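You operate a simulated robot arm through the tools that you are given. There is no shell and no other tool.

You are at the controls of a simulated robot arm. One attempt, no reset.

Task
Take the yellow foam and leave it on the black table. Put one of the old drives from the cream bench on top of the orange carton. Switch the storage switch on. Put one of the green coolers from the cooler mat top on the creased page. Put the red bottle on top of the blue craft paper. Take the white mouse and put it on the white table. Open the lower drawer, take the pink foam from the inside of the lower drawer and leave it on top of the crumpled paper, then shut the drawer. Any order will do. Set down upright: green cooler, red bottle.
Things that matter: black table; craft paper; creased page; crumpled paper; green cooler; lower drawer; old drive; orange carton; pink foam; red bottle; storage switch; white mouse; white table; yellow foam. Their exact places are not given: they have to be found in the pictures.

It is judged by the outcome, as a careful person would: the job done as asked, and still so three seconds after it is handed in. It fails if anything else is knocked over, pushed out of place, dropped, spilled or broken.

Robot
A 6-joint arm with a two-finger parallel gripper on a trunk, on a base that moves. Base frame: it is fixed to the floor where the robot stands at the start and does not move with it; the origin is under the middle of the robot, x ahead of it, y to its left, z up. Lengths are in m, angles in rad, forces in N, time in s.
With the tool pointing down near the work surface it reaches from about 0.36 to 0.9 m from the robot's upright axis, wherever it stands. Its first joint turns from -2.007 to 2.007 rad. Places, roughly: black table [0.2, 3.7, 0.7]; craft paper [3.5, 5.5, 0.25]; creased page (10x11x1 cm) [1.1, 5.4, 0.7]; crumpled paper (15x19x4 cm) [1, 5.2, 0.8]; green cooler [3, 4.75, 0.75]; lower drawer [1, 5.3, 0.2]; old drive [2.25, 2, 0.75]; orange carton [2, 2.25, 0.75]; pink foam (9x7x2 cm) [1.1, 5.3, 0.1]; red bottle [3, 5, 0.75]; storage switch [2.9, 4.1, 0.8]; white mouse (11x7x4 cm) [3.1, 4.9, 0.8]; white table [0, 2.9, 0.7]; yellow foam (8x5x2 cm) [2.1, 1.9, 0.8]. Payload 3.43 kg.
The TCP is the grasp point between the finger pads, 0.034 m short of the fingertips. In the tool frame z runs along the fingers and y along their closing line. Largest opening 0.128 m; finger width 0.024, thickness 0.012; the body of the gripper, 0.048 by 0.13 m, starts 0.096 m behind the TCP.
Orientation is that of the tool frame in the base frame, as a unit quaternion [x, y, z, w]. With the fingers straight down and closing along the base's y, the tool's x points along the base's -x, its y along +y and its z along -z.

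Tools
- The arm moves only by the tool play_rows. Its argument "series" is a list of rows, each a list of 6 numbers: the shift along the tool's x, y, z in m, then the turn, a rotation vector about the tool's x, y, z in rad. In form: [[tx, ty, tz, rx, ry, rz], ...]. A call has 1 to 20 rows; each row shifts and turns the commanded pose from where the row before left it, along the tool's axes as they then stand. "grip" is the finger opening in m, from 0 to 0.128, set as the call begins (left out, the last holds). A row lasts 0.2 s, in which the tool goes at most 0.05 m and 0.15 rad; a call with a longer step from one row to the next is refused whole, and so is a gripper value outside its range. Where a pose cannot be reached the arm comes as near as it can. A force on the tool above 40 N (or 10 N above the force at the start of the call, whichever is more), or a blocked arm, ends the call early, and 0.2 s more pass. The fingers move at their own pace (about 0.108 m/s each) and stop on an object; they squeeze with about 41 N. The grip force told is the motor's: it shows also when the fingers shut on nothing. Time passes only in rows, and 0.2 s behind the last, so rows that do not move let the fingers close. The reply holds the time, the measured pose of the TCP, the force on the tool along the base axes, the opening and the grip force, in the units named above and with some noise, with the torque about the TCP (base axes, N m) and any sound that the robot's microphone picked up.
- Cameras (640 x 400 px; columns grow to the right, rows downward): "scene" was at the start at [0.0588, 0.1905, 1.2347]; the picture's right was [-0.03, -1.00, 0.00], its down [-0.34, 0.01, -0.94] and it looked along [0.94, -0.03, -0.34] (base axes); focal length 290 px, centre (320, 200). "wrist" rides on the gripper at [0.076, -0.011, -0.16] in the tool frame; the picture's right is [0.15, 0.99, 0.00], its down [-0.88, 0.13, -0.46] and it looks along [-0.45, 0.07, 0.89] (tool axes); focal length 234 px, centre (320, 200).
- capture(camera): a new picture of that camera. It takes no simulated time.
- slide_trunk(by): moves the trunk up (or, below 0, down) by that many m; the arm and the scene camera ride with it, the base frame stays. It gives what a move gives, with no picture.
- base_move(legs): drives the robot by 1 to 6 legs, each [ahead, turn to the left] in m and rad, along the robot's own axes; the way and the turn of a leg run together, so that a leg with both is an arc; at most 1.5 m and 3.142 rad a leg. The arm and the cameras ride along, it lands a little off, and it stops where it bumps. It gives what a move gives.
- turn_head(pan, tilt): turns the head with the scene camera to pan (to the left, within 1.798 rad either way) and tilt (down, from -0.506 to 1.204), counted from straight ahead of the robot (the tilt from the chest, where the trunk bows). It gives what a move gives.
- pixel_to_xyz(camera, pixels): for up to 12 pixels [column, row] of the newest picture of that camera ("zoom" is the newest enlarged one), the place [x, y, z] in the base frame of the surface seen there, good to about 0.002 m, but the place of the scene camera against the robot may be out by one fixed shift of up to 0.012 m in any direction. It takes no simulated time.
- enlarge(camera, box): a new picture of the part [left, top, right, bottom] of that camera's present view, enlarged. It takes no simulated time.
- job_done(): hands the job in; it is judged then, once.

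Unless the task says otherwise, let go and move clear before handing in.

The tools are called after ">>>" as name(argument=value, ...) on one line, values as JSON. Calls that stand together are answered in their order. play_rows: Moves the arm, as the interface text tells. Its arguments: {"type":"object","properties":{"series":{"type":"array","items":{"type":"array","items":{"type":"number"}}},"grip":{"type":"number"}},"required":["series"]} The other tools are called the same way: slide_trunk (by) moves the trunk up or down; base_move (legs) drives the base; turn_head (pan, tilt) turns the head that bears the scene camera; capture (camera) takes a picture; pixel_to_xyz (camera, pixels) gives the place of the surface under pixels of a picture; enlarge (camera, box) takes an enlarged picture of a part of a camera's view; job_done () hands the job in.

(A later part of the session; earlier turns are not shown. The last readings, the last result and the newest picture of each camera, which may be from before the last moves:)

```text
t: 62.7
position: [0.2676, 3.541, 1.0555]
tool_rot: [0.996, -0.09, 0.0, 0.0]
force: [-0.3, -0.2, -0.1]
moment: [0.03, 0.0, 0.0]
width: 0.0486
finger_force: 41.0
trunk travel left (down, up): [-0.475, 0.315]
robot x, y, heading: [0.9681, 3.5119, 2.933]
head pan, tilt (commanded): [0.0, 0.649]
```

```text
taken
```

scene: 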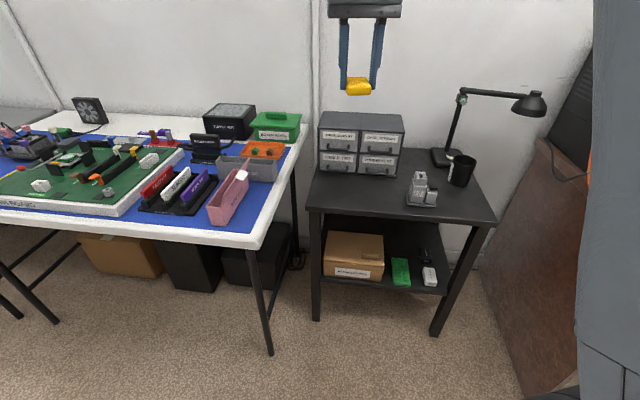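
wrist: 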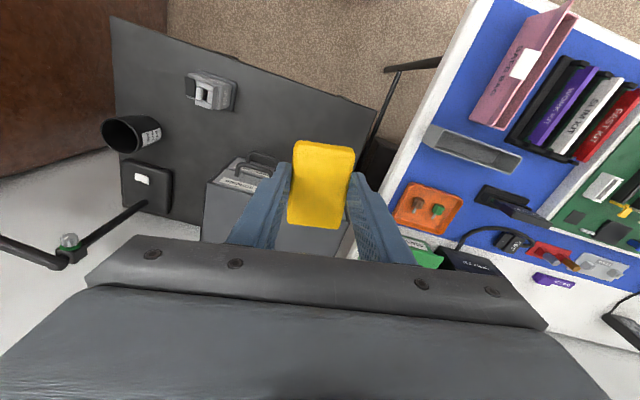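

>>> pixel_to_xyz(camera="wrist", pixels=[[270, 100], [270, 130], [340, 110], [260, 145], [250, 155], [220, 80], [225, 180], [370, 115], [200, 105], [275, 145]])

```text
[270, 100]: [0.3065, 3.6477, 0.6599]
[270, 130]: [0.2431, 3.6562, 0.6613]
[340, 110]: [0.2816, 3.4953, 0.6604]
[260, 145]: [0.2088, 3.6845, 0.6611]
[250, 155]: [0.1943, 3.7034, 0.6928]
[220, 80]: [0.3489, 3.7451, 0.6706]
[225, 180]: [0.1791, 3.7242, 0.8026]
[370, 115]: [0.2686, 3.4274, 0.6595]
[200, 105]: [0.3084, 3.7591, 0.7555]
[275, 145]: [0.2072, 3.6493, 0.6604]
```

Free table spans about x 0.21–0.33 at y≈3.6. I'll shift over to (0.265, 3.60) and lower the foam until just above the top.

>>> play_rows(series=[[-0.007, -0.029, 0, 0, 0, 0], [-0.007, -0.029, 0, 0, 0, 0], [0, 0, 0.048, 0, 0, 0], [0, 0, 0.048, 0, 0, 0], [0, 0, 0.048, 0, 0, 0], [0, 0, 0.048, 0, 0, 0], [0, 0, 0.048, 0, 0, 0], [0, 0, 0.048, 0, 0, 0], [0, 0, 0.048, 0, 0, 0], [0, 0, 0.01, 0, 0, 0], [0, 0, 0, 0, 0, 0]])

>>> capture(camera="wrist")

>>> capture(camera="scene")

```text
t: 65.1
position: [0.2658, 3.5997, 0.7098]
tool_rot: [0.996, -0.09, 0.0, 0.0]
force: [-0.9, -0.1, -0.1]
moment: [-0.01, 0.03, 0.01]
width: 0.0488
finger_force: 41.4
trunk travel left (down, up): [-0.475, 0.315]
robot x, y, heading: [0.968, 3.5151, 2.939]
head pan, tilt (commanded): [0.0, 0.649]
```

```text
taken
```

wrist: 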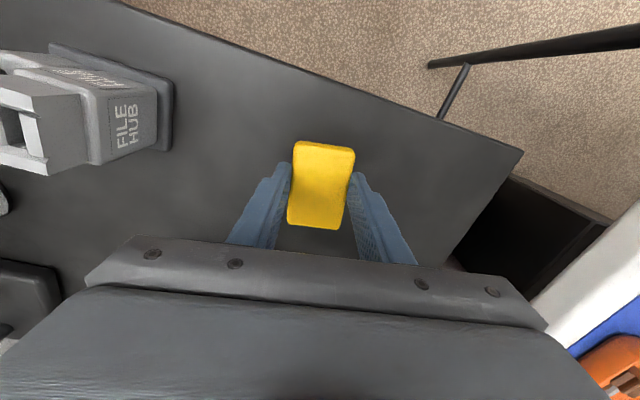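

```text
taken
```

scene: 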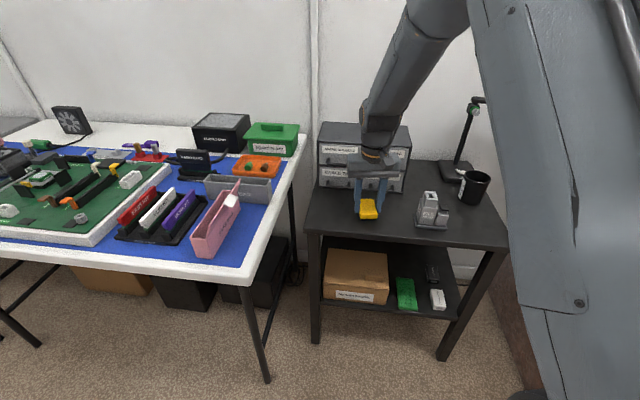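

The foam hovers about 1 cm above the open black table top. I'll lower it to contact.

>>> play_rows(series=[[0, 0, 0.006, 0, 0, 0], [0, 0, 0.003, 0, 0, 0], [0, 0, 0.002, 0, 0, 0], [0, 0, 0, 0, 0, 0]])

```text
t: 66.1
position: [0.2637, 3.6008, 0.6985]
tool_rot: [0.996, -0.09, 0.001, 0.0]
force: [-0.1, -0.1, -0.1]
moment: [0.03, -0.01, -0.02]
width: 0.0485
finger_force: 40.9
trunk travel left (down, up): [-0.475, 0.315]
robot x, y, heading: [0.9656, 3.5138, 2.927]
head pan, tilt (commanded): [0.0, 0.649]
```

>>> play_rows(series=[[0, 0, 0.001, 0, 0, 0], [0, 0, 0.001, 0, 0, 0], [0, 0, 0, 0, 0, 0]])

```text
t: 66.9
position: [0.2648, 3.601, 0.6978]
tool_rot: [0.996, -0.09, -0.001, -0.001]
force: [4.6, -1.7, 19.7]
moment: [-0.02, -0.17, -0.02]
width: 0.0488
finger_force: 41.2
trunk travel left (down, up): [-0.475, 0.315]
robot x, y, heading: [0.967, 3.5117, 2.936]
head pan, tilt (commanded): [0.0, 0.649]
```

Fz reads 19.7 N, so the foam is on the table. I'll open and rise straight up.

>>> play_rows(series=[[0, 0, -0.001, 0, 0, 0], [0, 0, 0, 0, 0, 0], [0, 0, 0, 0, 0, 0], [0, 0, -0.02, 0, 0, 0], [0, 0, -0.045, 0, 0, 0], [0, 0, -0.05, 0, 0, 0], [0, 0, -0.05, 0, 0, 0], [0, 0, -0.05, 0, 0, 0], [0, 0, -0.05, 0, 0, 0], [0, 0, -0.05, 0, 0, 0], [0, 0, -0.04, 0, 0, 0]], grip=0.08)

>>> capture(camera="wrist")

>>> capture(camera="scene")

```text
t: 69.3
position: [0.2627, 3.5996, 1.0531]
tool_rot: [0.996, -0.089, 0.0, -0.001]
force: [-0.6, 0.0, -0.6]
moment: [0.01, -0.05, 0.01]
width: 0.08
finger_force: 0.0
trunk travel left (down, up): [-0.475, 0.315]
robot x, y, heading: [0.9689, 3.509, 2.933]
head pan, tilt (commanded): [0.0, 0.649]
```

```text
taken
```

wrist: 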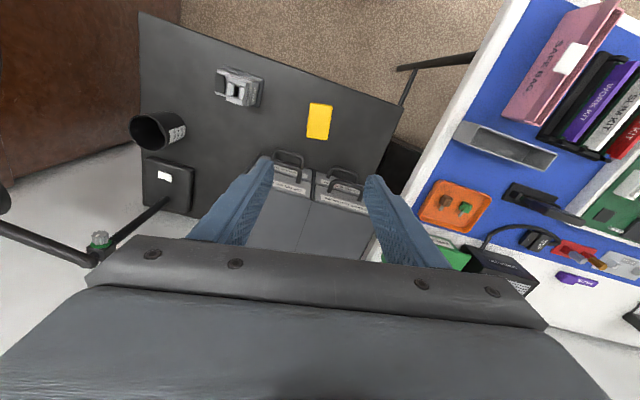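

```text
taken
```

scene: 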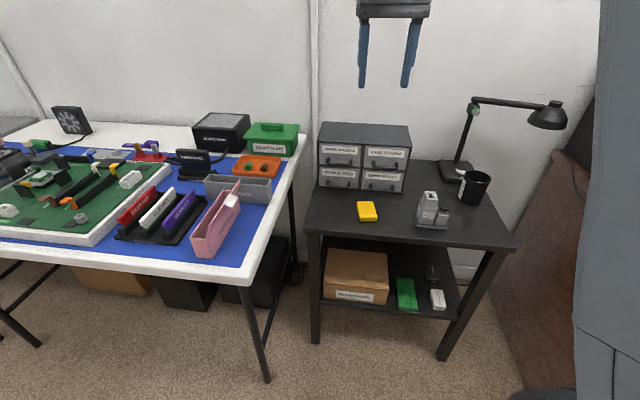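

The foam lies on the black table at (367,211). While I'm here I'll look at the white table for a free spot for the mouse.

>>> turn_head(pan=0.6, tilt=0.6)

>>> capture(camera="scene")

>>> pixel_to_xyz(camera="scene", pixels=[[400, 120], [300, 130], [250, 150], [330, 145], [430, 130], [200, 300], [480, 255], [350, 270], [420, 235], [150, 200], [360, 130], [340, 110]])

```text
t: 70.3
position: [0.2619, 3.5998, 1.0524]
tool_rot: [0.996, -0.09, 0.0, 0.0]
force: [-0.1, -0.1, 0.3]
moment: [-0.03, 0.0, -0.02]
width: 0.0801
finger_force: 0.1
trunk travel left (down, up): [-0.475, 0.315]
robot x, y, heading: [0.9671, 3.5131, 2.932]
head pan, tilt (commanded): [0.6, 0.6]
```

```text
taken
```

scene: 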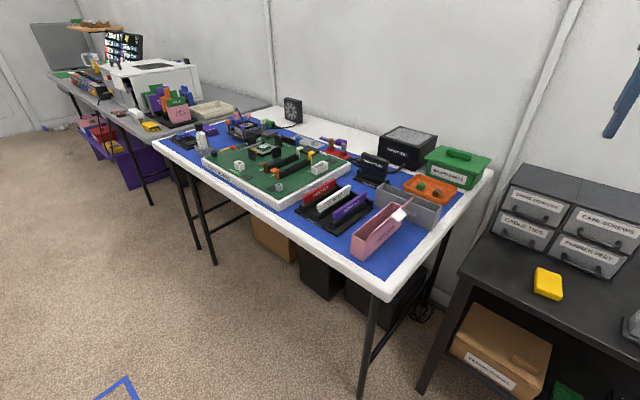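

```text
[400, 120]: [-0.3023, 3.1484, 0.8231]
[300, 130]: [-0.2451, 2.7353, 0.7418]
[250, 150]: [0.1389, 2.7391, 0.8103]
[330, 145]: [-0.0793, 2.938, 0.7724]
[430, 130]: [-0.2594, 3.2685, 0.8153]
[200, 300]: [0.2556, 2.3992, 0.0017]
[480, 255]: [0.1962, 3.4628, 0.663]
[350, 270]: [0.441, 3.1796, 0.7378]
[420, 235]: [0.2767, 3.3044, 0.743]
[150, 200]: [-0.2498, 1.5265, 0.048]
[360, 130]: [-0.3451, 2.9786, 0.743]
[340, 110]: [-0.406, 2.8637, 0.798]
```

>>> enlarge(camera="scene", box=[150, 80, 350, 205])

>>> enlarge(camera="scene", box=[300, 100, 500, 300])

```text
3.20 times, centred on (250, 142) of scene
```

zoom: 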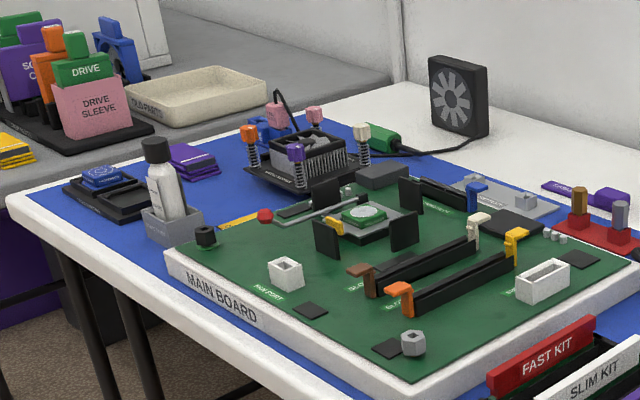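

```text
2.00 times, centred on (400, 200) of scene
```

zoom: 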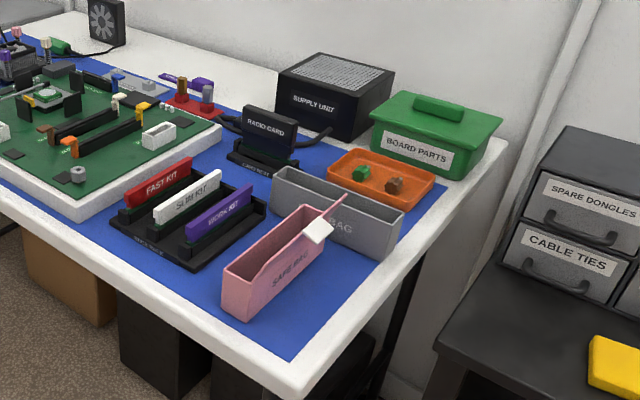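

I'll compare the height of the blue mat with the white surface and measure the open spots.

>>> pixel_to_xyz(camera="zoom", pixels=[[300, 335], [285, 350], [340, 325], [325, 300], [360, 290], [210, 290], [340, 160], [170, 60], [230, 90], [420, 235], [290, 370], [345, 270]])

```text
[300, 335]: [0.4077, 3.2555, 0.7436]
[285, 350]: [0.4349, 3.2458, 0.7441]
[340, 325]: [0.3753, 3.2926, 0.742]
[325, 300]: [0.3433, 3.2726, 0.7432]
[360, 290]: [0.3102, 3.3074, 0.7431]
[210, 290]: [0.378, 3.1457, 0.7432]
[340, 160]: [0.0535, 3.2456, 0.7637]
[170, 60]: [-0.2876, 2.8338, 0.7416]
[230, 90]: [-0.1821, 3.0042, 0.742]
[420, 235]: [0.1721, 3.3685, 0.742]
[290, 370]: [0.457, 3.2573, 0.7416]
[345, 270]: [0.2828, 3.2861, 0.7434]
```

The mat is only 1.5 mm thick, and bare white lies at the back near (−0.18, 3.0), so I'll decide the mouse spot later. Now I'll tuck the arm in a bit, back away and turn toward the other side of the room.

>>> play_rows(series=[[0.045, 0, 0, 0, 0, 0], [0.045, 0, 0, 0, 0, 0], [0.045, 0, 0, 0, 0, 0], [0.045, 0, 0, 0, 0, 0]])

>>> base_move(legs=[[-0.4, 0], [0, -2.2]])

>>> turn_head(pan=0.0, tilt=0.3)

>>> capture(camera="scene")

```text
t: 71.3
position: [0.4425, 3.569, 1.0509]
tool_rot: [0.996, -0.09, 0.0, 0.0]
force: [-0.9, 0.1, -1.1]
moment: [-0.03, -0.09, 0.01]
width: 0.0801
finger_force: 0.0
trunk travel left (down, up): [-0.475, 0.315]
robot x, y, heading: [0.9649, 3.5126, 2.933]
head pan, tilt (commanded): [0.6, 0.6]
```

```text
t: 79.0
position: [1.7142, 3.8109, 1.0506]
tool_rot: [-0.366, 0.931, 0.0, 0.001]
force: [0.0, -0.6, -1.0]
moment: [0.0, -0.02, 0.02]
width: 0.0799
finger_force: 0.0
trunk travel left (down, up): [-0.475, 0.315]
robot x, y, heading: [1.3534, 3.4272, 0.725]
head pan, tilt (commanded): [0.6, 0.6]
```

```text
t: 80.0
position: [1.7153, 3.8119, 1.0501]
tool_rot: [-0.365, 0.931, 0.001, 0.0]
force: [-0.4, 0.6, -0.6]
moment: [0.03, -0.01, -0.02]
width: 0.0798
finger_force: 0.1
trunk travel left (down, up): [-0.475, 0.315]
robot x, y, heading: [1.3593, 3.4277, 0.72]
head pan, tilt (commanded): [0.0, 0.3]
```

```text
taken
```

scene: 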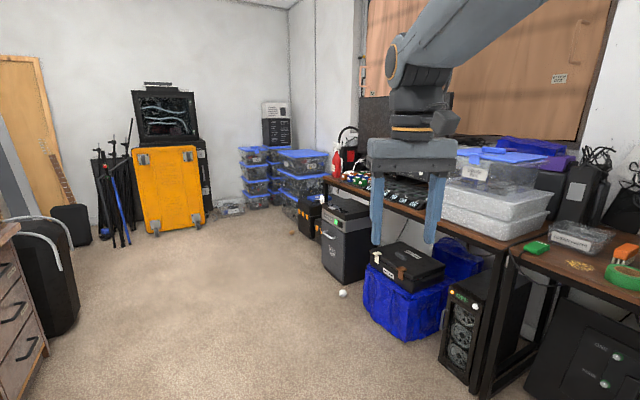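

I see the brown table along the right side with things near (390,190). I'll enlarge that area and measure points along its front.

>>> enlarge(camera="scene", box=[310, 110, 480, 240])

>>> enlarge(camera="scene", box=[440, 130, 640, 280])

>>> pixel_to_xyz(camera="scene", pixels=[[330, 182], [350, 190], [460, 228], [505, 245], [620, 295], [345, 280], [400, 330], [470, 380], [290, 160], [240, 160], [320, 220], [535, 245]])

```text
3.08 times, centred on (395, 175) of scene
```

zoom: 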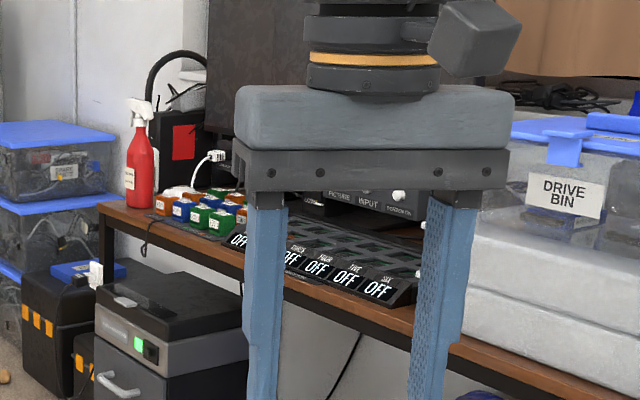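

```text
2.67 times, centred on (540, 205) of scene
```

zoom: 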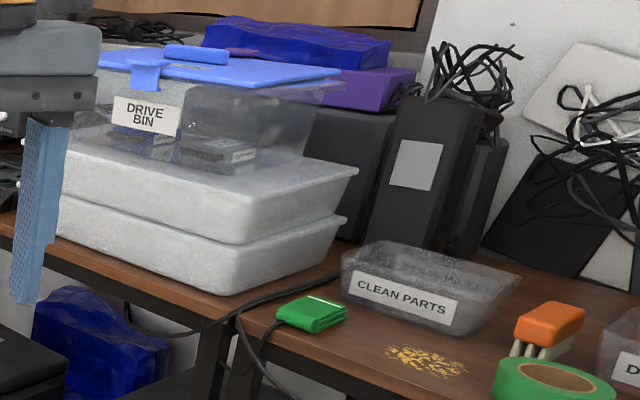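

```text
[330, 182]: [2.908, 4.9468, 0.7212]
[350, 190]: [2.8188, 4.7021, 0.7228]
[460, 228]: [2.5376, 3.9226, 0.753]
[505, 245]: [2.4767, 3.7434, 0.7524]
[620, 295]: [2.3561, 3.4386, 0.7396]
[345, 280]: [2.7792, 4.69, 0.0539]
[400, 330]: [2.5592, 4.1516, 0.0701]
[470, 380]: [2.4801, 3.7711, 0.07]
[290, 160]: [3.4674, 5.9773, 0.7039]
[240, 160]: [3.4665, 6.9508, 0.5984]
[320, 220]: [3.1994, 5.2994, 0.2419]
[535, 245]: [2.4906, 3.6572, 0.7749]
```

The front edge runs from (2.47,3.74) to (2.91,4.95), and the red spray bottle stands at the far end. I'll check the little ball at (342,293) and the bag at (400,300) on the floor, then drive to about (2.05, 4.45).

>>> pixel_to_xyz(camera="scene", pixels=[[342, 293], [380, 310], [370, 290], [330, 265], [420, 335], [305, 235], [440, 355]])

>>> base_move(legs=[[0, 0.25], [1.2, 0], [0, -1.35]])

>>> turn_head(pan=0.0, tilt=0.45)

>>> capture(camera="scene")

```text
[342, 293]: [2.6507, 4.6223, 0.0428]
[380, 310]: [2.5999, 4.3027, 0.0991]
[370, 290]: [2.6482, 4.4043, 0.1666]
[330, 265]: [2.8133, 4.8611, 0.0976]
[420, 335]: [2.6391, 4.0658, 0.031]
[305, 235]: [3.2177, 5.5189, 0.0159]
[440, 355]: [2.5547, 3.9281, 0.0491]
```

```text
t: 90.5
position: [2.5613, 4.2925, 1.0513]
tool_rot: [0.178, 0.984, 0.001, -0.001]
force: [0.3, 0.3, -0.3]
moment: [0.01, 0.0, 0.01]
width: 0.0801
finger_force: 0.0
trunk travel left (down, up): [-0.475, 0.315]
robot x, y, heading: [2.058, 4.4427, -0.387]
head pan, tilt (commanded): [0.0, 0.3]
```

```text
t: 91.2
position: [2.5618, 4.2928, 1.0505]
tool_rot: [0.177, 0.984, 0.0, 0.0]
force: [0.0, 0.0, -0.4]
moment: [0.01, -0.03, 0.0]
width: 0.0802
finger_force: 0.0
trunk travel left (down, up): [-0.475, 0.315]
robot x, y, heading: [2.0592, 4.4387, -0.386]
head pan, tilt (commanded): [0.0, 0.45]
```

```text
taken
```

scene: 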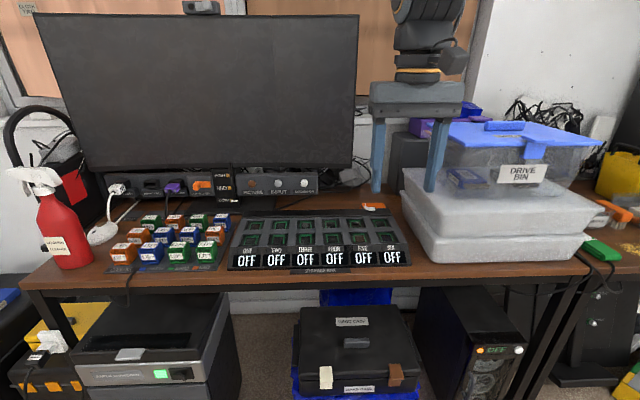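

Facing the table, I see the red bottle at (55,230), small coloured blocks around (170,240), a slot panel with "OFF" displays and a strip panel at (220,183). I'll enlarge these.

>>> enlarge(camera="scene", box=[0, 160, 160, 280])

>>> enlarge(camera="scene", box=[90, 165, 250, 280])

>>> enlarge(camera="scene", box=[180, 160, 430, 290])

```text
3.33 times, centred on (80, 220) of scene
```

zoom: 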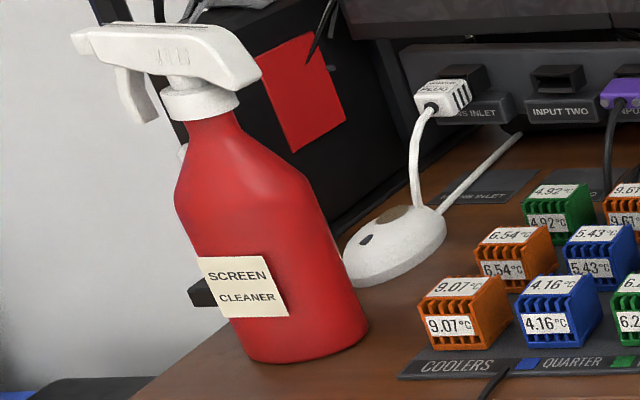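

```text
3.48 times, centred on (170, 222) of scene
```

zoom: 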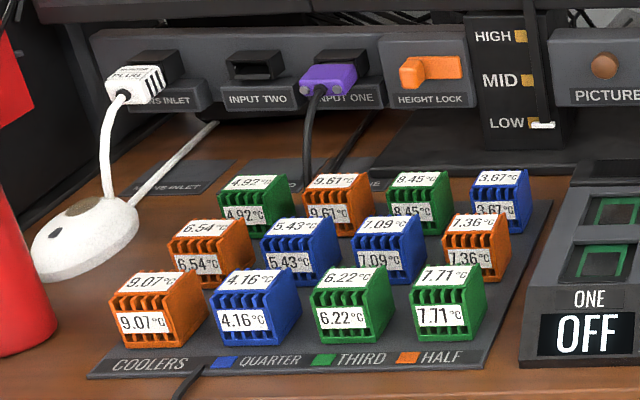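

```text
2.56 times, centred on (305, 225) of scene
```

zoom: 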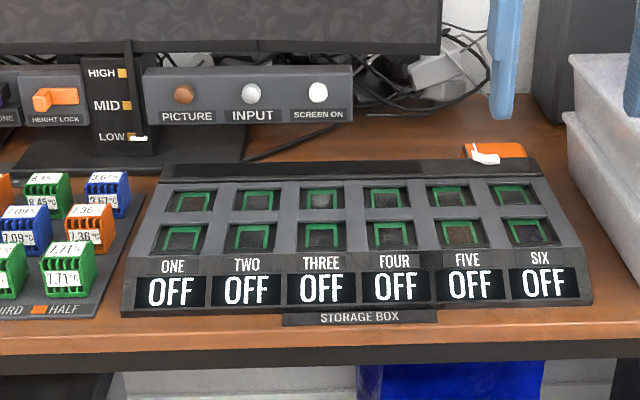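

The storage box with six OFF displays has an orange switch with a white lever at its back right corner, at (373,208). I'll zoom in on it and measure.

>>> enlarge(camera="scene", box=[340, 190, 410, 234])

>>> pixel_to_xyz(camera="zoom", pixels=[[200, 130], [300, 120], [380, 130], [250, 165], [225, 150], [330, 165], [290, 165], [400, 180], [150, 160], [270, 145]])

```text
9.09 times, centred on (375, 212) of scene
```

zoom: 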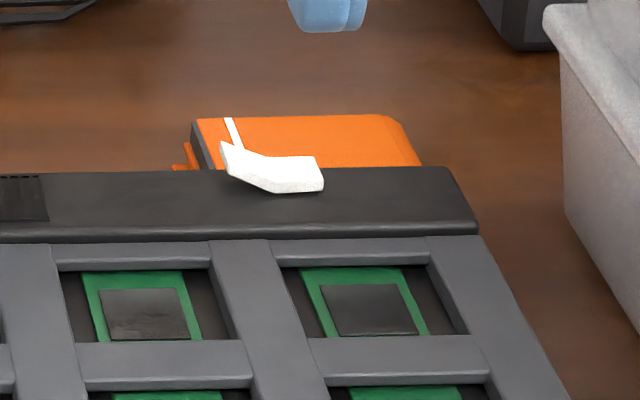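

```text
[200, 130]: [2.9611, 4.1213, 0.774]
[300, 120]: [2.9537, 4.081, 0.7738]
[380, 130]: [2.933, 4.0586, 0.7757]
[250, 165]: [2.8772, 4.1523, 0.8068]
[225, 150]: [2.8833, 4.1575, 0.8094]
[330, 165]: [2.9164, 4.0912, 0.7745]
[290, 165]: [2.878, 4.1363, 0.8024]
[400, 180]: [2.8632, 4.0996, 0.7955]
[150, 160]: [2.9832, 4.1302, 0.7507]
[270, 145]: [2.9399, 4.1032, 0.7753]
```

The white lever sits on the storage box's back rail at about (2.88, 4.14, 0.805), straight ahead of me. I'll drive 0.15 m closer (the ball and bag stay clear) and bring the wrist camera over it.

>>> base_move(legs=[[0.15, 0]])

>>> play_rows(series=[[-0.04, 0, 0, 0, 0, 0], [-0.04, 0, 0, 0, 0, 0], [-0.04, 0, 0, 0, 0, 0]])

>>> capture(camera="wrist")

>>> capture(camera="scene")

```text
t: 92.5
position: [2.7034, 4.2353, 1.0515]
tool_rot: [0.177, 0.984, -0.001, -0.001]
force: [-0.2, 0.5, 0.3]
moment: [0.0, 0.01, 0.0]
width: 0.0802
finger_force: 0.0
trunk travel left (down, up): [-0.475, 0.315]
robot x, y, heading: [2.1953, 4.3837, -0.386]
head pan, tilt (commanded): [0.0, 0.45]
```

```text
t: 93.3
position: [2.816, 4.1943, 1.0538]
tool_rot: [0.176, 0.984, 0.001, 0.001]
force: [0.5, 0.2, 0.2]
moment: [-0.03, -0.03, 0.02]
width: 0.0801
finger_force: 0.0
trunk travel left (down, up): [-0.475, 0.315]
robot x, y, heading: [2.1968, 4.3839, -0.386]
head pan, tilt (commanded): [0.0, 0.45]
```

```text
taken
```

wrist: 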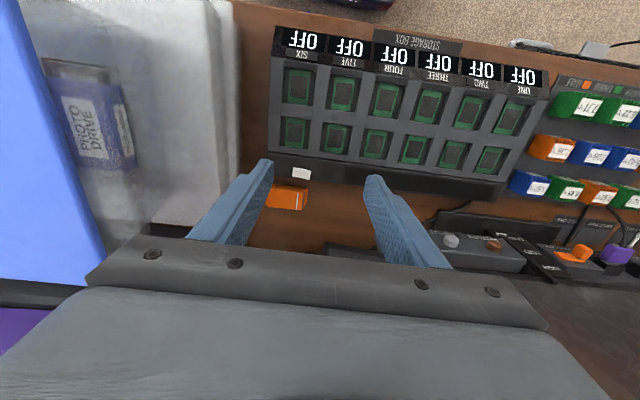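

```text
taken
```

scene: 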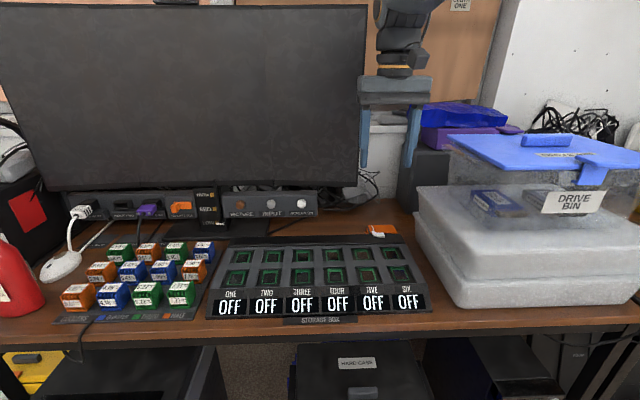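

The white lever shows at (301,173) in the wrist view next to the orange block. I'll enlarge it.

>>> enlarge(camera="wrist", box=[260, 150, 340, 215])

>>> enlarge(camera="scene", box=[340, 215, 420, 265])

```text
6.15 times, centred on (300, 182) of wrist
```

zoom: 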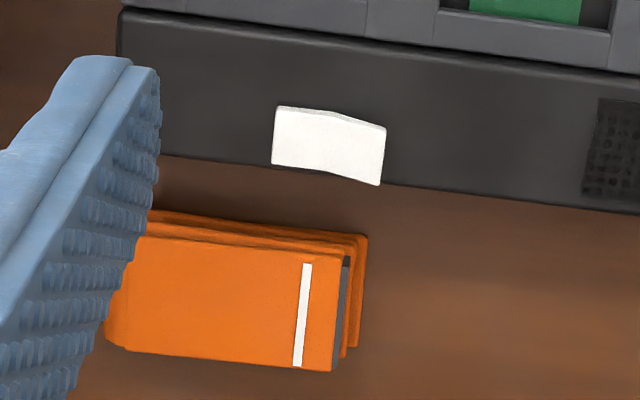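

```text
8.00 times, centred on (380, 240) of scene
```

zoom: 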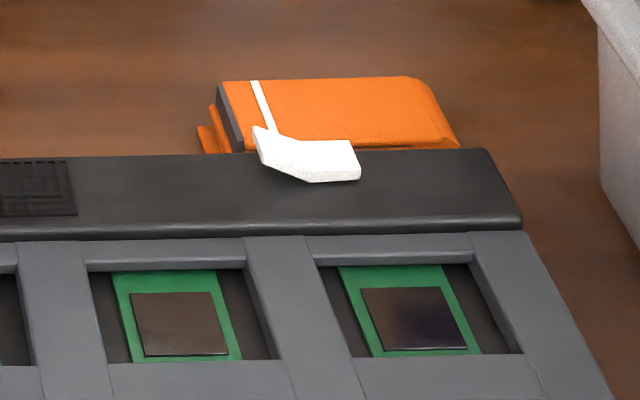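

The rocker is bent: its left half (viewed from the front) stands proud and its right half is pressed. The displays all read OFF, so I should press the left half. I'll measure both halves with the wrist camera.

>>> enlarge(camera="wrist", box=[260, 150, 340, 215])

>>> pixel_to_xyz(camera="zoom", pixels=[[285, 135], [300, 140], [320, 142], [340, 148], [355, 150], [370, 155], [278, 110], [378, 135], [375, 178], [280, 160], [330, 140], [450, 150]])

```text
6.15 times, centred on (300, 182) of wrist
```

zoom: 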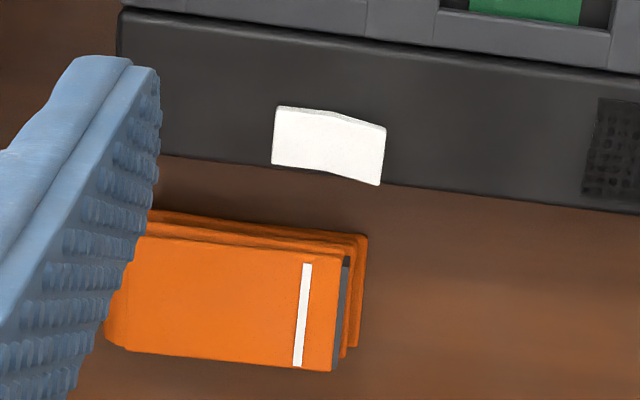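

```text
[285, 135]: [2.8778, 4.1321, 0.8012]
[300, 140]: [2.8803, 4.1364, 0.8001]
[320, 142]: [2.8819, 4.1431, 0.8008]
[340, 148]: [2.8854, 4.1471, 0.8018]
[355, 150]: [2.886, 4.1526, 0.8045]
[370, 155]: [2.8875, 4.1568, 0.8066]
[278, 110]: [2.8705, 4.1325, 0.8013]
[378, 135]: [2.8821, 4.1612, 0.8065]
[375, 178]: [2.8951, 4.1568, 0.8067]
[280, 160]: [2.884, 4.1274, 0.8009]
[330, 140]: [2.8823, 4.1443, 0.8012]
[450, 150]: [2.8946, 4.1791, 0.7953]
```

The raised end is at (2.888, 4.158, 0.807). Before pressing I'll check clearances to the TV, the panel behind and the white trays.

>>> capture(camera="scene")

>>> pixel_to_xyz(camera="scene", pixels=[[350, 175], [362, 150], [300, 195], [318, 205], [420, 205], [425, 250], [410, 150], [418, 190], [400, 120]])

>>> pixel_to_xyz(camera="wrist", pixels=[[235, 165], [228, 60], [200, 150], [400, 255], [330, 245], [495, 260], [150, 230]])

```text
taken
```

scene: 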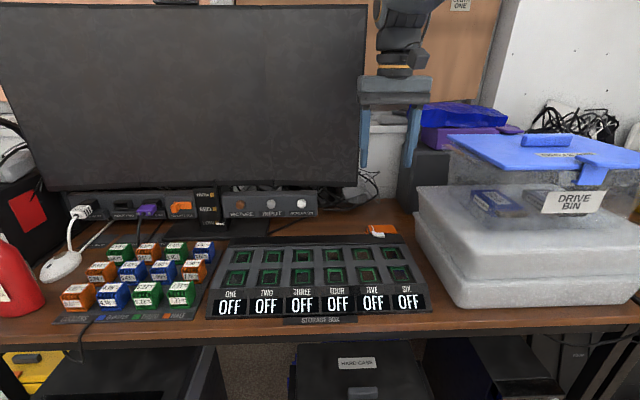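

```text
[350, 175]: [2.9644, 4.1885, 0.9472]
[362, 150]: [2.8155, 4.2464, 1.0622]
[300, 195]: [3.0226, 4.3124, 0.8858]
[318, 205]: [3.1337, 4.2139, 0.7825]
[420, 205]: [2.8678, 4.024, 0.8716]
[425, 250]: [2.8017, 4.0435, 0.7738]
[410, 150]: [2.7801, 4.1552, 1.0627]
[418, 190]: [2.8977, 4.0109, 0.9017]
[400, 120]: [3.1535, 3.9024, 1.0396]
```

```text
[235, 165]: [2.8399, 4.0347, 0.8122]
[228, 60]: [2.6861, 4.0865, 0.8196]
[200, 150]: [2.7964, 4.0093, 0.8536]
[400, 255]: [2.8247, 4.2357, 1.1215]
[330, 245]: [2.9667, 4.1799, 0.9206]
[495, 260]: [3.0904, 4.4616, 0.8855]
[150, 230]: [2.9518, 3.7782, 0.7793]
```

The TV corner is 6 cm beyond the switch and the trays are 13 cm to its right, so a straight descent clears both. I'll close the fingers and come down to about 2 cm above the raised end.

>>> play_rows(series=[[-0.04, -0.0036, 0, 0, 0, 0], [-0.04, -0.0036, 0, 0, 0, 0], [0, 0, 0.045, 0, 0, 0], [0, 0, 0.045, 0, 0, 0], [0, 0, 0.045, 0, 0, 0], [0, 0, 0.045, 0, 0, 0], [0, 0, 0.01, 0, 0, 0], [0, 0, 0, 0, 0, 0]], grip=0.0)

>>> capture(camera="wrist")

>>> enlarge(camera="scene", box=[320, 150, 460, 250])

```text
t: 95.2
position: [2.8866, 4.1594, 0.8605]
tool_rot: [0.177, 0.984, 0.0, 0.0]
force: [0.7, 0.7, 0.3]
moment: [0.02, 0.01, 0.01]
width: 0.0001
finger_force: 33.1
trunk travel left (down, up): [-0.475, 0.315]
robot x, y, heading: [2.196, 4.3847, -0.383]
head pan, tilt (commanded): [0.0, 0.45]
```

```text
taken
```

wrist: 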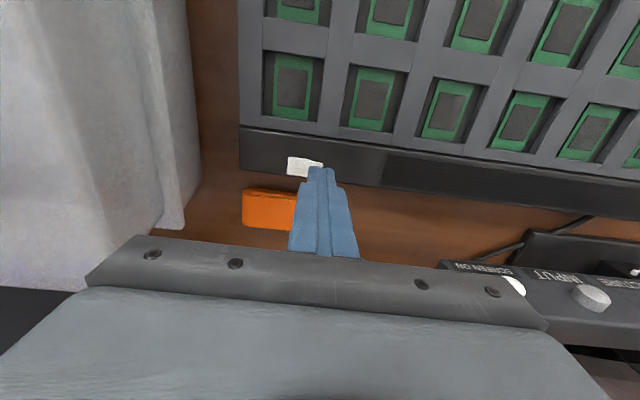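

```text
4.00 times, centred on (390, 200) of scene
```

zoom: 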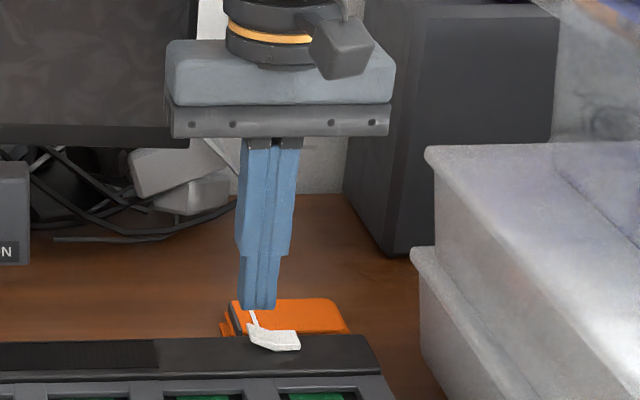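

The closed fingertips hang over the rocker's raised left end. I'll press down in small steps.

>>> play_rows(series=[[0, 0, 0.014, 0, 0, 0], [0, 0, 0.004, 0, 0, 0], [0, 0, 0.003, 0, 0, 0], [0, 0, 0.003, 0, 0, 0], [0, 0, 0.002, 0, 0, 0]])

>>> enlarge(camera="scene", box=[180, 190, 440, 330])

```text
t: 96.3
position: [2.8869, 4.1585, 0.8345]
tool_rot: [0.177, 0.984, 0.0, 0.0]
force: [0.1, -0.7, 0.5]
moment: [-0.05, 0.01, 0.04]
width: 0.0001
finger_force: 33.0
trunk travel left (down, up): [-0.475, 0.315]
robot x, y, heading: [2.1971, 4.3819, -0.387]
head pan, tilt (commanded): [0.0, 0.45]
```

```text
2.46 times, centred on (310, 260) of scene
```

zoom: 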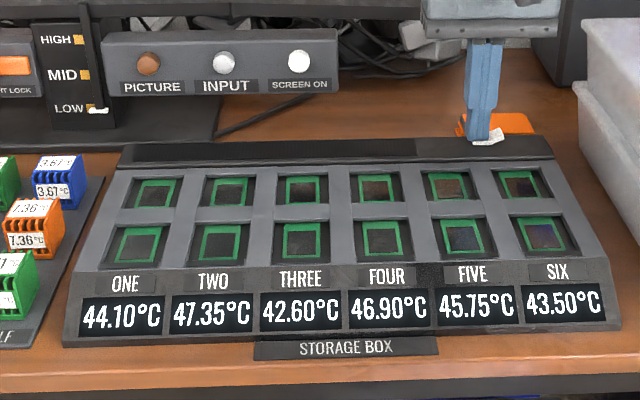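

The displays now show temperatures (44.10 °C and so on), so the storage switch is on. I'll rise straight up and check that it stays on.

>>> play_rows(series=[[0, 0, -0.02, 0, 0, 0], [0, 0, -0.045, 0, 0, 0], [0, 0, -0.05, 0, 0, 0], [0, 0, -0.05, 0, 0, 0], [0, 0, -0.05, 0, 0, 0], [0, 0, 0, 0, 0, 0]])

>>> capture(camera="scene")

>>> enlarge(camera="scene", box=[340, 205, 420, 255])

```text
t: 97.8
position: [2.8878, 4.1584, 1.0487]
tool_rot: [0.177, 0.984, 0.0, 0.0]
force: [0.0, -0.2, -0.5]
moment: [0.04, 0.03, -0.01]
width: 0.0001
finger_force: 32.2
trunk travel left (down, up): [-0.475, 0.315]
robot x, y, heading: [2.1962, 4.3839, -0.391]
head pan, tilt (commanded): [0.0, 0.45]
```

```text
taken
```

scene: 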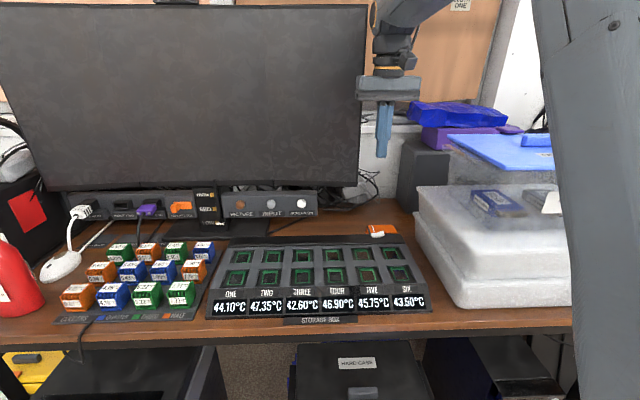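

```text
8.00 times, centred on (380, 230) of scene
```

zoom: 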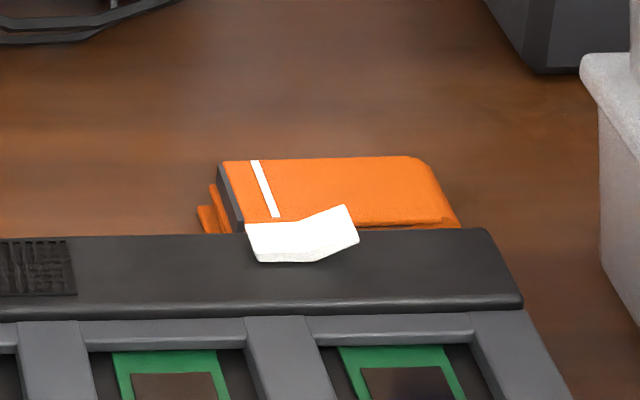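

The rocker has flipped and the displays stay on. Next is a green cooler: I'll pull the tool back from the TV and measure the coolers.

>>> play_rows(series=[[0.045, 0, 0, 0, 0, 0], [0.045, 0, 0, 0, 0, 0], [0.045, 0, 0, 0, 0, 0]], grip=0.08)

>>> enlarge(camera="scene", box=[30, 195, 230, 330])

>>> pixel_to_xyz(camera="zoom", pixels=[[480, 290], [480, 318], [370, 300], [285, 165], [460, 160], [395, 240], [520, 230], [255, 302], [140, 300], [110, 230], [150, 130], [270, 395]])

```text
t: 98.5
position: [2.7617, 4.2065, 1.0486]
tool_rot: [0.179, 0.984, 0.0, -0.001]
force: [0.3, -0.3, 0.4]
moment: [0.0, 0.08, 0.01]
width: 0.0801
finger_force: 0.1
trunk travel left (down, up): [-0.475, 0.315]
robot x, y, heading: [2.1976, 4.3836, -0.389]
head pan, tilt (commanded): [0.0, 0.45]
```

```text
2.96 times, centred on (130, 262) of scene
```

zoom: 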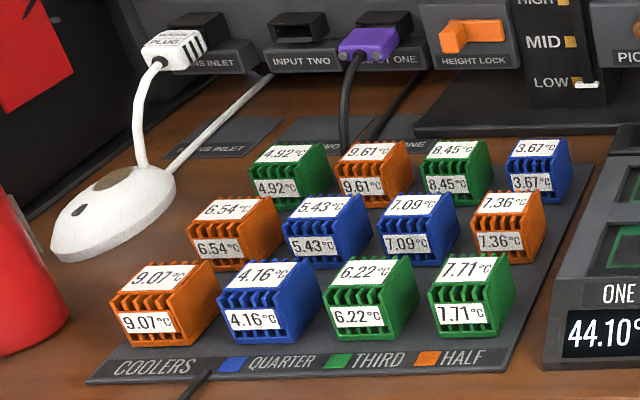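

```text
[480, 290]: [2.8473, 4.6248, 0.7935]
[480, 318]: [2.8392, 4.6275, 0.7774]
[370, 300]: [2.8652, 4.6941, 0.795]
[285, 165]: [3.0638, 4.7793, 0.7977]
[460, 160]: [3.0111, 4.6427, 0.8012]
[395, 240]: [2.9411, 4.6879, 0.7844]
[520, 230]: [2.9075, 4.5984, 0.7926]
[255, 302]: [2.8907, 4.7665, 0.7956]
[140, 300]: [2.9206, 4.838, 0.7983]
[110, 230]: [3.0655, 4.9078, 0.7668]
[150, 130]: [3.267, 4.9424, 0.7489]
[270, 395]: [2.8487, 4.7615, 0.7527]
```

The front-right green cooler (7.71 °C) is at about (2.848, 4.625). I'll move the tool over it and look down.

>>> play_rows(series=[[0.0063, 0.0418, 0, 0, 0, 0], [0.0063, 0.0418, 0, 0, 0, 0], [0.0063, 0.0418, 0, 0, 0, 0], [0.0063, 0.0418, 0, 0, 0, 0], [0.0063, 0.0418, 0, 0, 0, 0], [0.0063, 0.0418, 0, 0, 0, 0], [0.0063, 0.0418, 0, 0, 0, 0], [0.0063, 0.0418, 0, 0, 0, 0], [0.0063, 0.0418, 0, 0, 0, 0], [0.0063, 0.0418, 0, 0, 0, 0]])

>>> capture(camera="wrist")

>>> enlarge(camera="wrist", box=[250, 80, 410, 190])

```text
t: 100.8
position: [2.8485, 4.6193, 1.051]
tool_rot: [0.178, 0.984, 0.001, 0.001]
force: [-0.5, -0.9, 1.0]
moment: [0.06, -0.02, 0.0]
width: 0.08
finger_force: 0.0
trunk travel left (down, up): [-0.475, 0.315]
robot x, y, heading: [2.198, 4.3838, -0.387]
head pan, tilt (commanded): [0.0, 0.45]
```

```text
taken
```

wrist: 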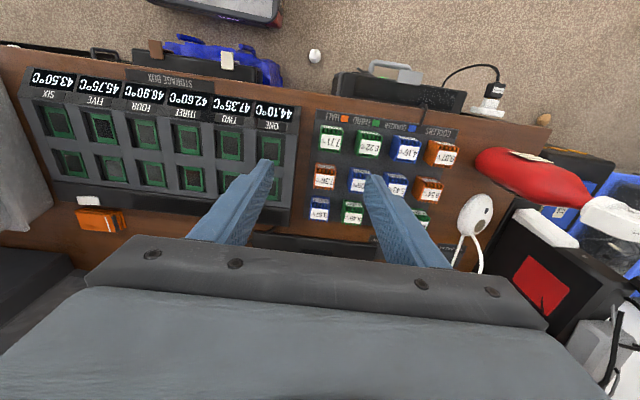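

```text
3.64 times, centred on (330, 135) of wrist
```

zoom: 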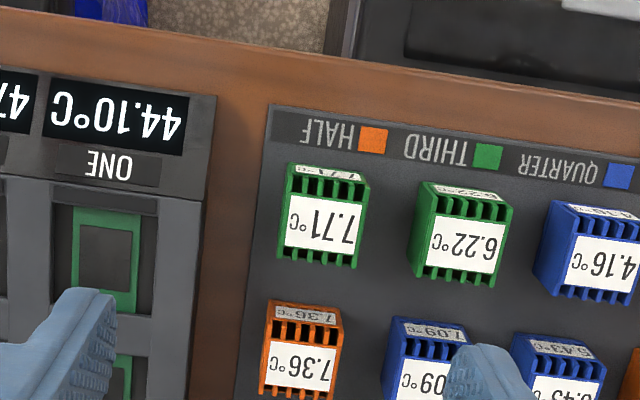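

Now I'll measure the corners of the 7.71 cooler's top and its neighbours.

>>> pixel_to_xyz(camera="zoom", pixels=[[290, 206], [356, 212], [284, 250], [350, 258], [320, 230], [425, 222], [415, 268], [275, 345], [335, 350], [345, 390], [390, 250], [320, 290]])

```text
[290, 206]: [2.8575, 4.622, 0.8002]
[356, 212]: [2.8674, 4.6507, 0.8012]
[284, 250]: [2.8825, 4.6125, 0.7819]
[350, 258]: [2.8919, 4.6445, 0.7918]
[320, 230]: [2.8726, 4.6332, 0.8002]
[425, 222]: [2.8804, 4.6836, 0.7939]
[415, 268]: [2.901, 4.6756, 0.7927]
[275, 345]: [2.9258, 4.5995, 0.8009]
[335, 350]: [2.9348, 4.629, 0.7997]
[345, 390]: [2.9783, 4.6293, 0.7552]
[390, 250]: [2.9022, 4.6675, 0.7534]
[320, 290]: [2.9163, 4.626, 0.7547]
```

The cooler top is at z 0.800 with its centre near (2.873, 4.633), it is about 3.9 cm wide, and the gap to its neighbours is about 2 cm. I'll align, set the opening to 0.052, and come down partway for a closer look.

>>> play_rows(series=[[-0.0177, 0.0215, 0, 0, 0, -0.03], [0, 0, 0.04, 0, 0, 0], [0, 0, 0.04, 0, 0, 0], [0, 0, 0.04, 0, 0, 0], [0, 0, 0.04, 0, 0, 0], [0, 0, 0, 0, 0, 0]], grip=0.052)

>>> capture(camera="wrist")

>>> enlarge(camera="wrist", box=[250, 110, 410, 220])

```text
t: 102.2
position: [2.8722, 4.6347, 0.8894]
tool_rot: [0.163, 0.987, 0.0, 0.0]
force: [0.8, 0.3, 0.5]
moment: [0.01, -0.02, 0.01]
width: 0.0523
finger_force: 0.1
trunk travel left (down, up): [-0.475, 0.315]
robot x, y, heading: [2.1963, 4.3831, -0.383]
head pan, tilt (commanded): [0.0, 0.45]
```

```text
taken
```

wrist: 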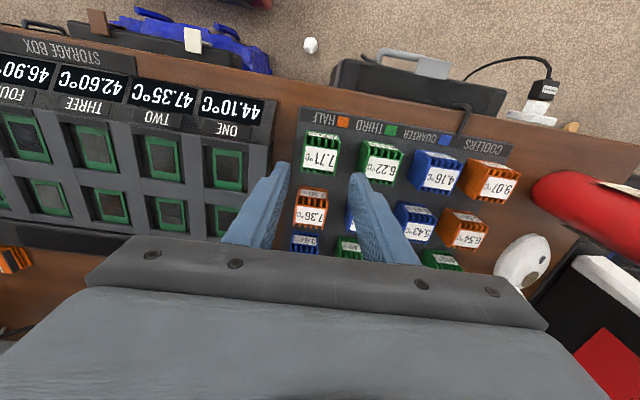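

```text
3.64 times, centred on (330, 165) of wrist
```

zoom: 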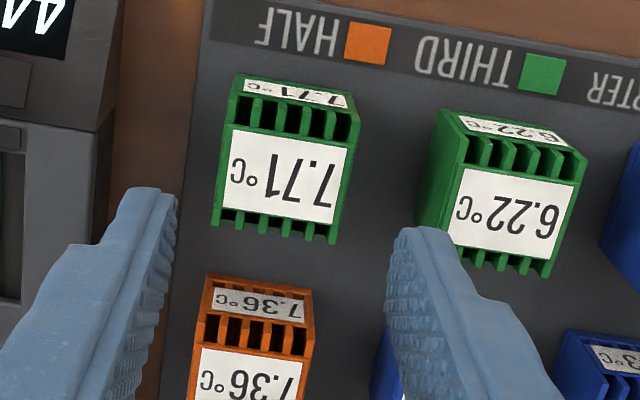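

I'll measure the 7.71 cooler's edges again from this closer view.

>>> pixel_to_xyz(camera="zoom", pixels=[[238, 133], [350, 150], [332, 218], [226, 205], [285, 175], [230, 165], [346, 180], [218, 215], [335, 235], [470, 170], [450, 230], [580, 190]])

```text
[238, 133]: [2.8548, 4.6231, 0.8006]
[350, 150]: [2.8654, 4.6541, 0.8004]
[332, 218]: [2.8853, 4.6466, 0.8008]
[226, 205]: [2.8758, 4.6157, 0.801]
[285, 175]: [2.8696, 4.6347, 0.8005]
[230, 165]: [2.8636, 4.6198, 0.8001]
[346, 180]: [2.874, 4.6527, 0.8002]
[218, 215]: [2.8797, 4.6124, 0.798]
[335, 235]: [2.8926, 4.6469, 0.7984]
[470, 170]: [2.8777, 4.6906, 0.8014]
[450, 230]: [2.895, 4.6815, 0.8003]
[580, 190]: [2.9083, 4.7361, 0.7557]
```

The cooler centre is at (2.8703, 4.6349), within 2 mm of the tool, and the yaw matches. I'll descend to grasp height and close.

>>> play_rows(series=[[0.0019, -0.0004, 0.03, 0, 0, 0], [0, 0, 0.03, 0, 0, 0], [0, 0, 0.031, 0, 0, 0], [0, 0, 0, 0, 0, 0]])

>>> capture(camera="wrist")

```text
t: 103.2
position: [2.8711, 4.633, 0.7994]
tool_rot: [0.163, 0.987, 0.0, 0.0]
force: [0.2, -0.1, 0.1]
moment: [-0.01, 0.01, -0.01]
width: 0.0521
finger_force: 0.0
trunk travel left (down, up): [-0.475, 0.315]
robot x, y, heading: [2.1963, 4.3854, -0.386]
head pan, tilt (commanded): [0.0, 0.45]
```

```text
taken
```

wrist: 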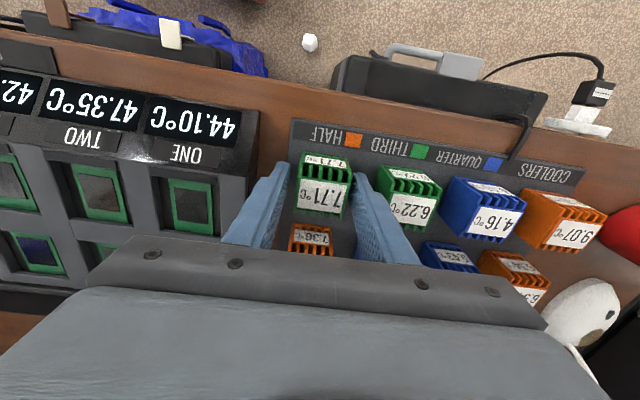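

The cooler sits between the fingers, which are clear of the 6.22 one. Closing and lifting.

>>> play_rows(series=[[0, 0, 0.001, 0, 0, 0], [0, 0, 0, 0, 0, 0], [0, 0, 0, 0, 0, 0]], grip=0.02)

>>> play_rows(series=[[0, 0, -0.02, 0, 0, 0], [0, 0, -0.04, 0, 0, 0], [0, 0, -0.045, 0, 0, 0], [0, 0, -0.045, 0, 0, 0], [0, 0, -0.045, 0, 0, 0], [0, 0, -0.045, 0, 0, 0], [0, 0, 0, 0, 0, 0]])

>>> capture(camera="wrist")

>>> capture(camera="scene")

```text
t: 104.0
position: [2.8708, 4.6332, 0.7996]
tool_rot: [0.163, 0.987, 0.0, 0.0]
force: [-1.6, -1.3, 12.8]
moment: [-0.08, 0.1, -0.11]
width: 0.0389
finger_force: 40.9
trunk travel left (down, up): [-0.475, 0.315]
robot x, y, heading: [2.2, 4.3849, -0.389]
head pan, tilt (commanded): [0.0, 0.45]
```

```text
t: 105.5
position: [2.8702, 4.6341, 1.0378]
tool_rot: [0.163, 0.987, 0.0, -0.001]
force: [0.4, 0.9, -0.4]
moment: [0.0, 0.01, 0.02]
width: 0.0391
finger_force: 40.6
trunk travel left (down, up): [-0.475, 0.315]
robot x, y, heading: [2.1959, 4.3836, -0.393]
head pan, tilt (commanded): [0.0, 0.45]
```

```text
taken
```

wrist: 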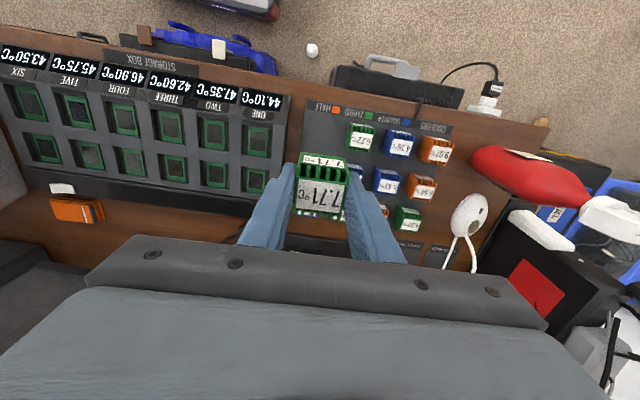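

```text
taken
```

scene: 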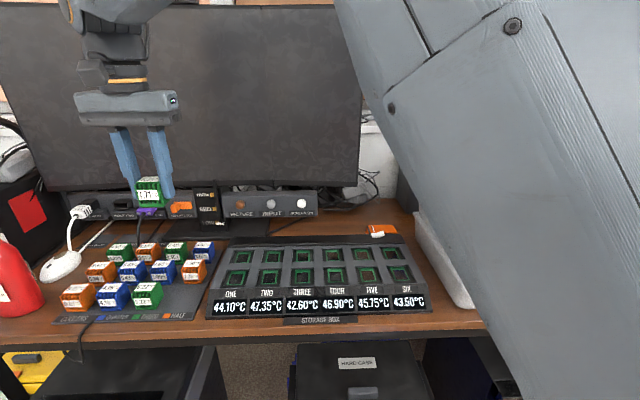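

The cooler is held at 0.039 wide and nothing else moved. While I'm here I'll zoom in on the mouse at (472,215), which seems to have a white cord.

>>> enlarge(camera="wrist", box=[400, 170, 520, 280])

>>> enlarge(camera="scene", box=[20, 190, 130, 290])

```text
3.64 times, centred on (460, 225) of wrist
```

zoom: 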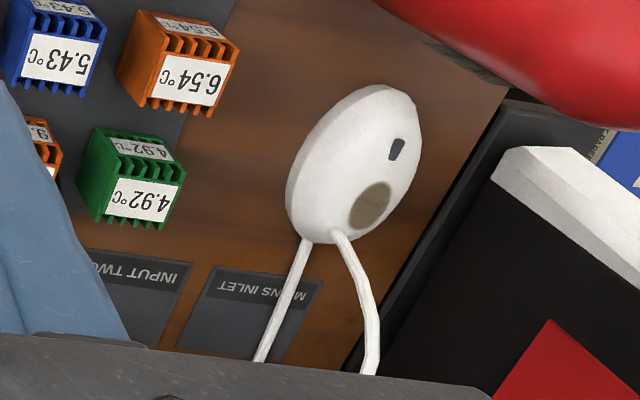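

```text
4.00 times, centred on (75, 240) of scene
```

zoom: 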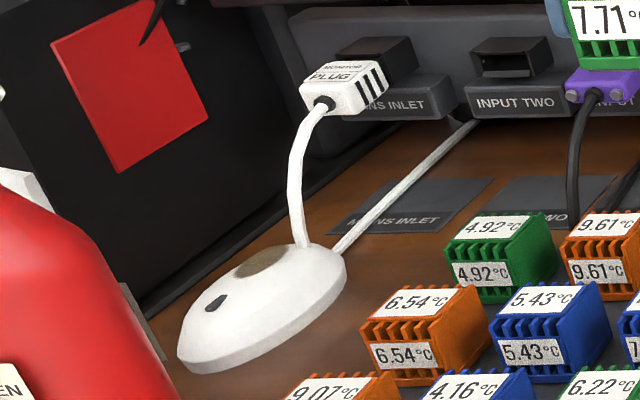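

The mouse looks free, with a cord looping behind it, so I'll deal with it later. Now I'll tuck the cooler in, back off, and drive across toward the desk with the creased page.

>>> play_rows(series=[[0.045, -0.03, 0, 0, 0, 0], [0.045, -0.03, 0, 0, 0, 0], [0.045, -0.03, 0, 0, 0, 0], [0.03, -0.02, 0, 0, 0, 0]])

>>> base_move(legs=[[-0.35, 0], [0, 2.6]])

>>> turn_head(pan=0.2, tilt=0.45)

>>> capture(camera="scene")

```text
refused: row 1 steps farther than a row can; nothing moved
```

```text
t: 113.9
position: [1.1722, 4.6677, 1.0373]
tool_rot: [0.901, -0.434, 0.0, 0.0]
force: [-0.3, -0.4, -1.2]
moment: [-0.03, 0.0, -0.02]
width: 0.0392
finger_force: 41.3
trunk travel left (down, up): [-0.475, 0.315]
robot x, y, heading: [1.8734, 4.5156, 2.181]
head pan, tilt (commanded): [0.0, 0.45]
```

```text
t: 114.6
position: [1.1725, 4.6666, 1.0359]
tool_rot: [0.901, -0.434, 0.0, 0.001]
force: [-0.1, 0.5, -2.0]
moment: [-0.01, -0.01, 0.01]
width: 0.0389
finger_force: 41.3
trunk travel left (down, up): [-0.475, 0.315]
robot x, y, heading: [1.8682, 4.5144, 2.186]
head pan, tilt (commanded): [0.201, 0.45]
```

```text
taken
```

scene: 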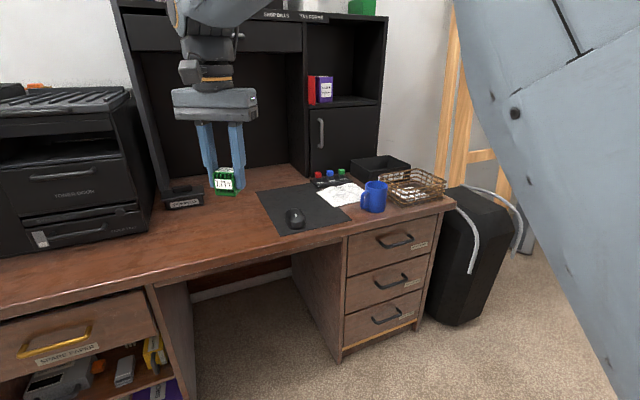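

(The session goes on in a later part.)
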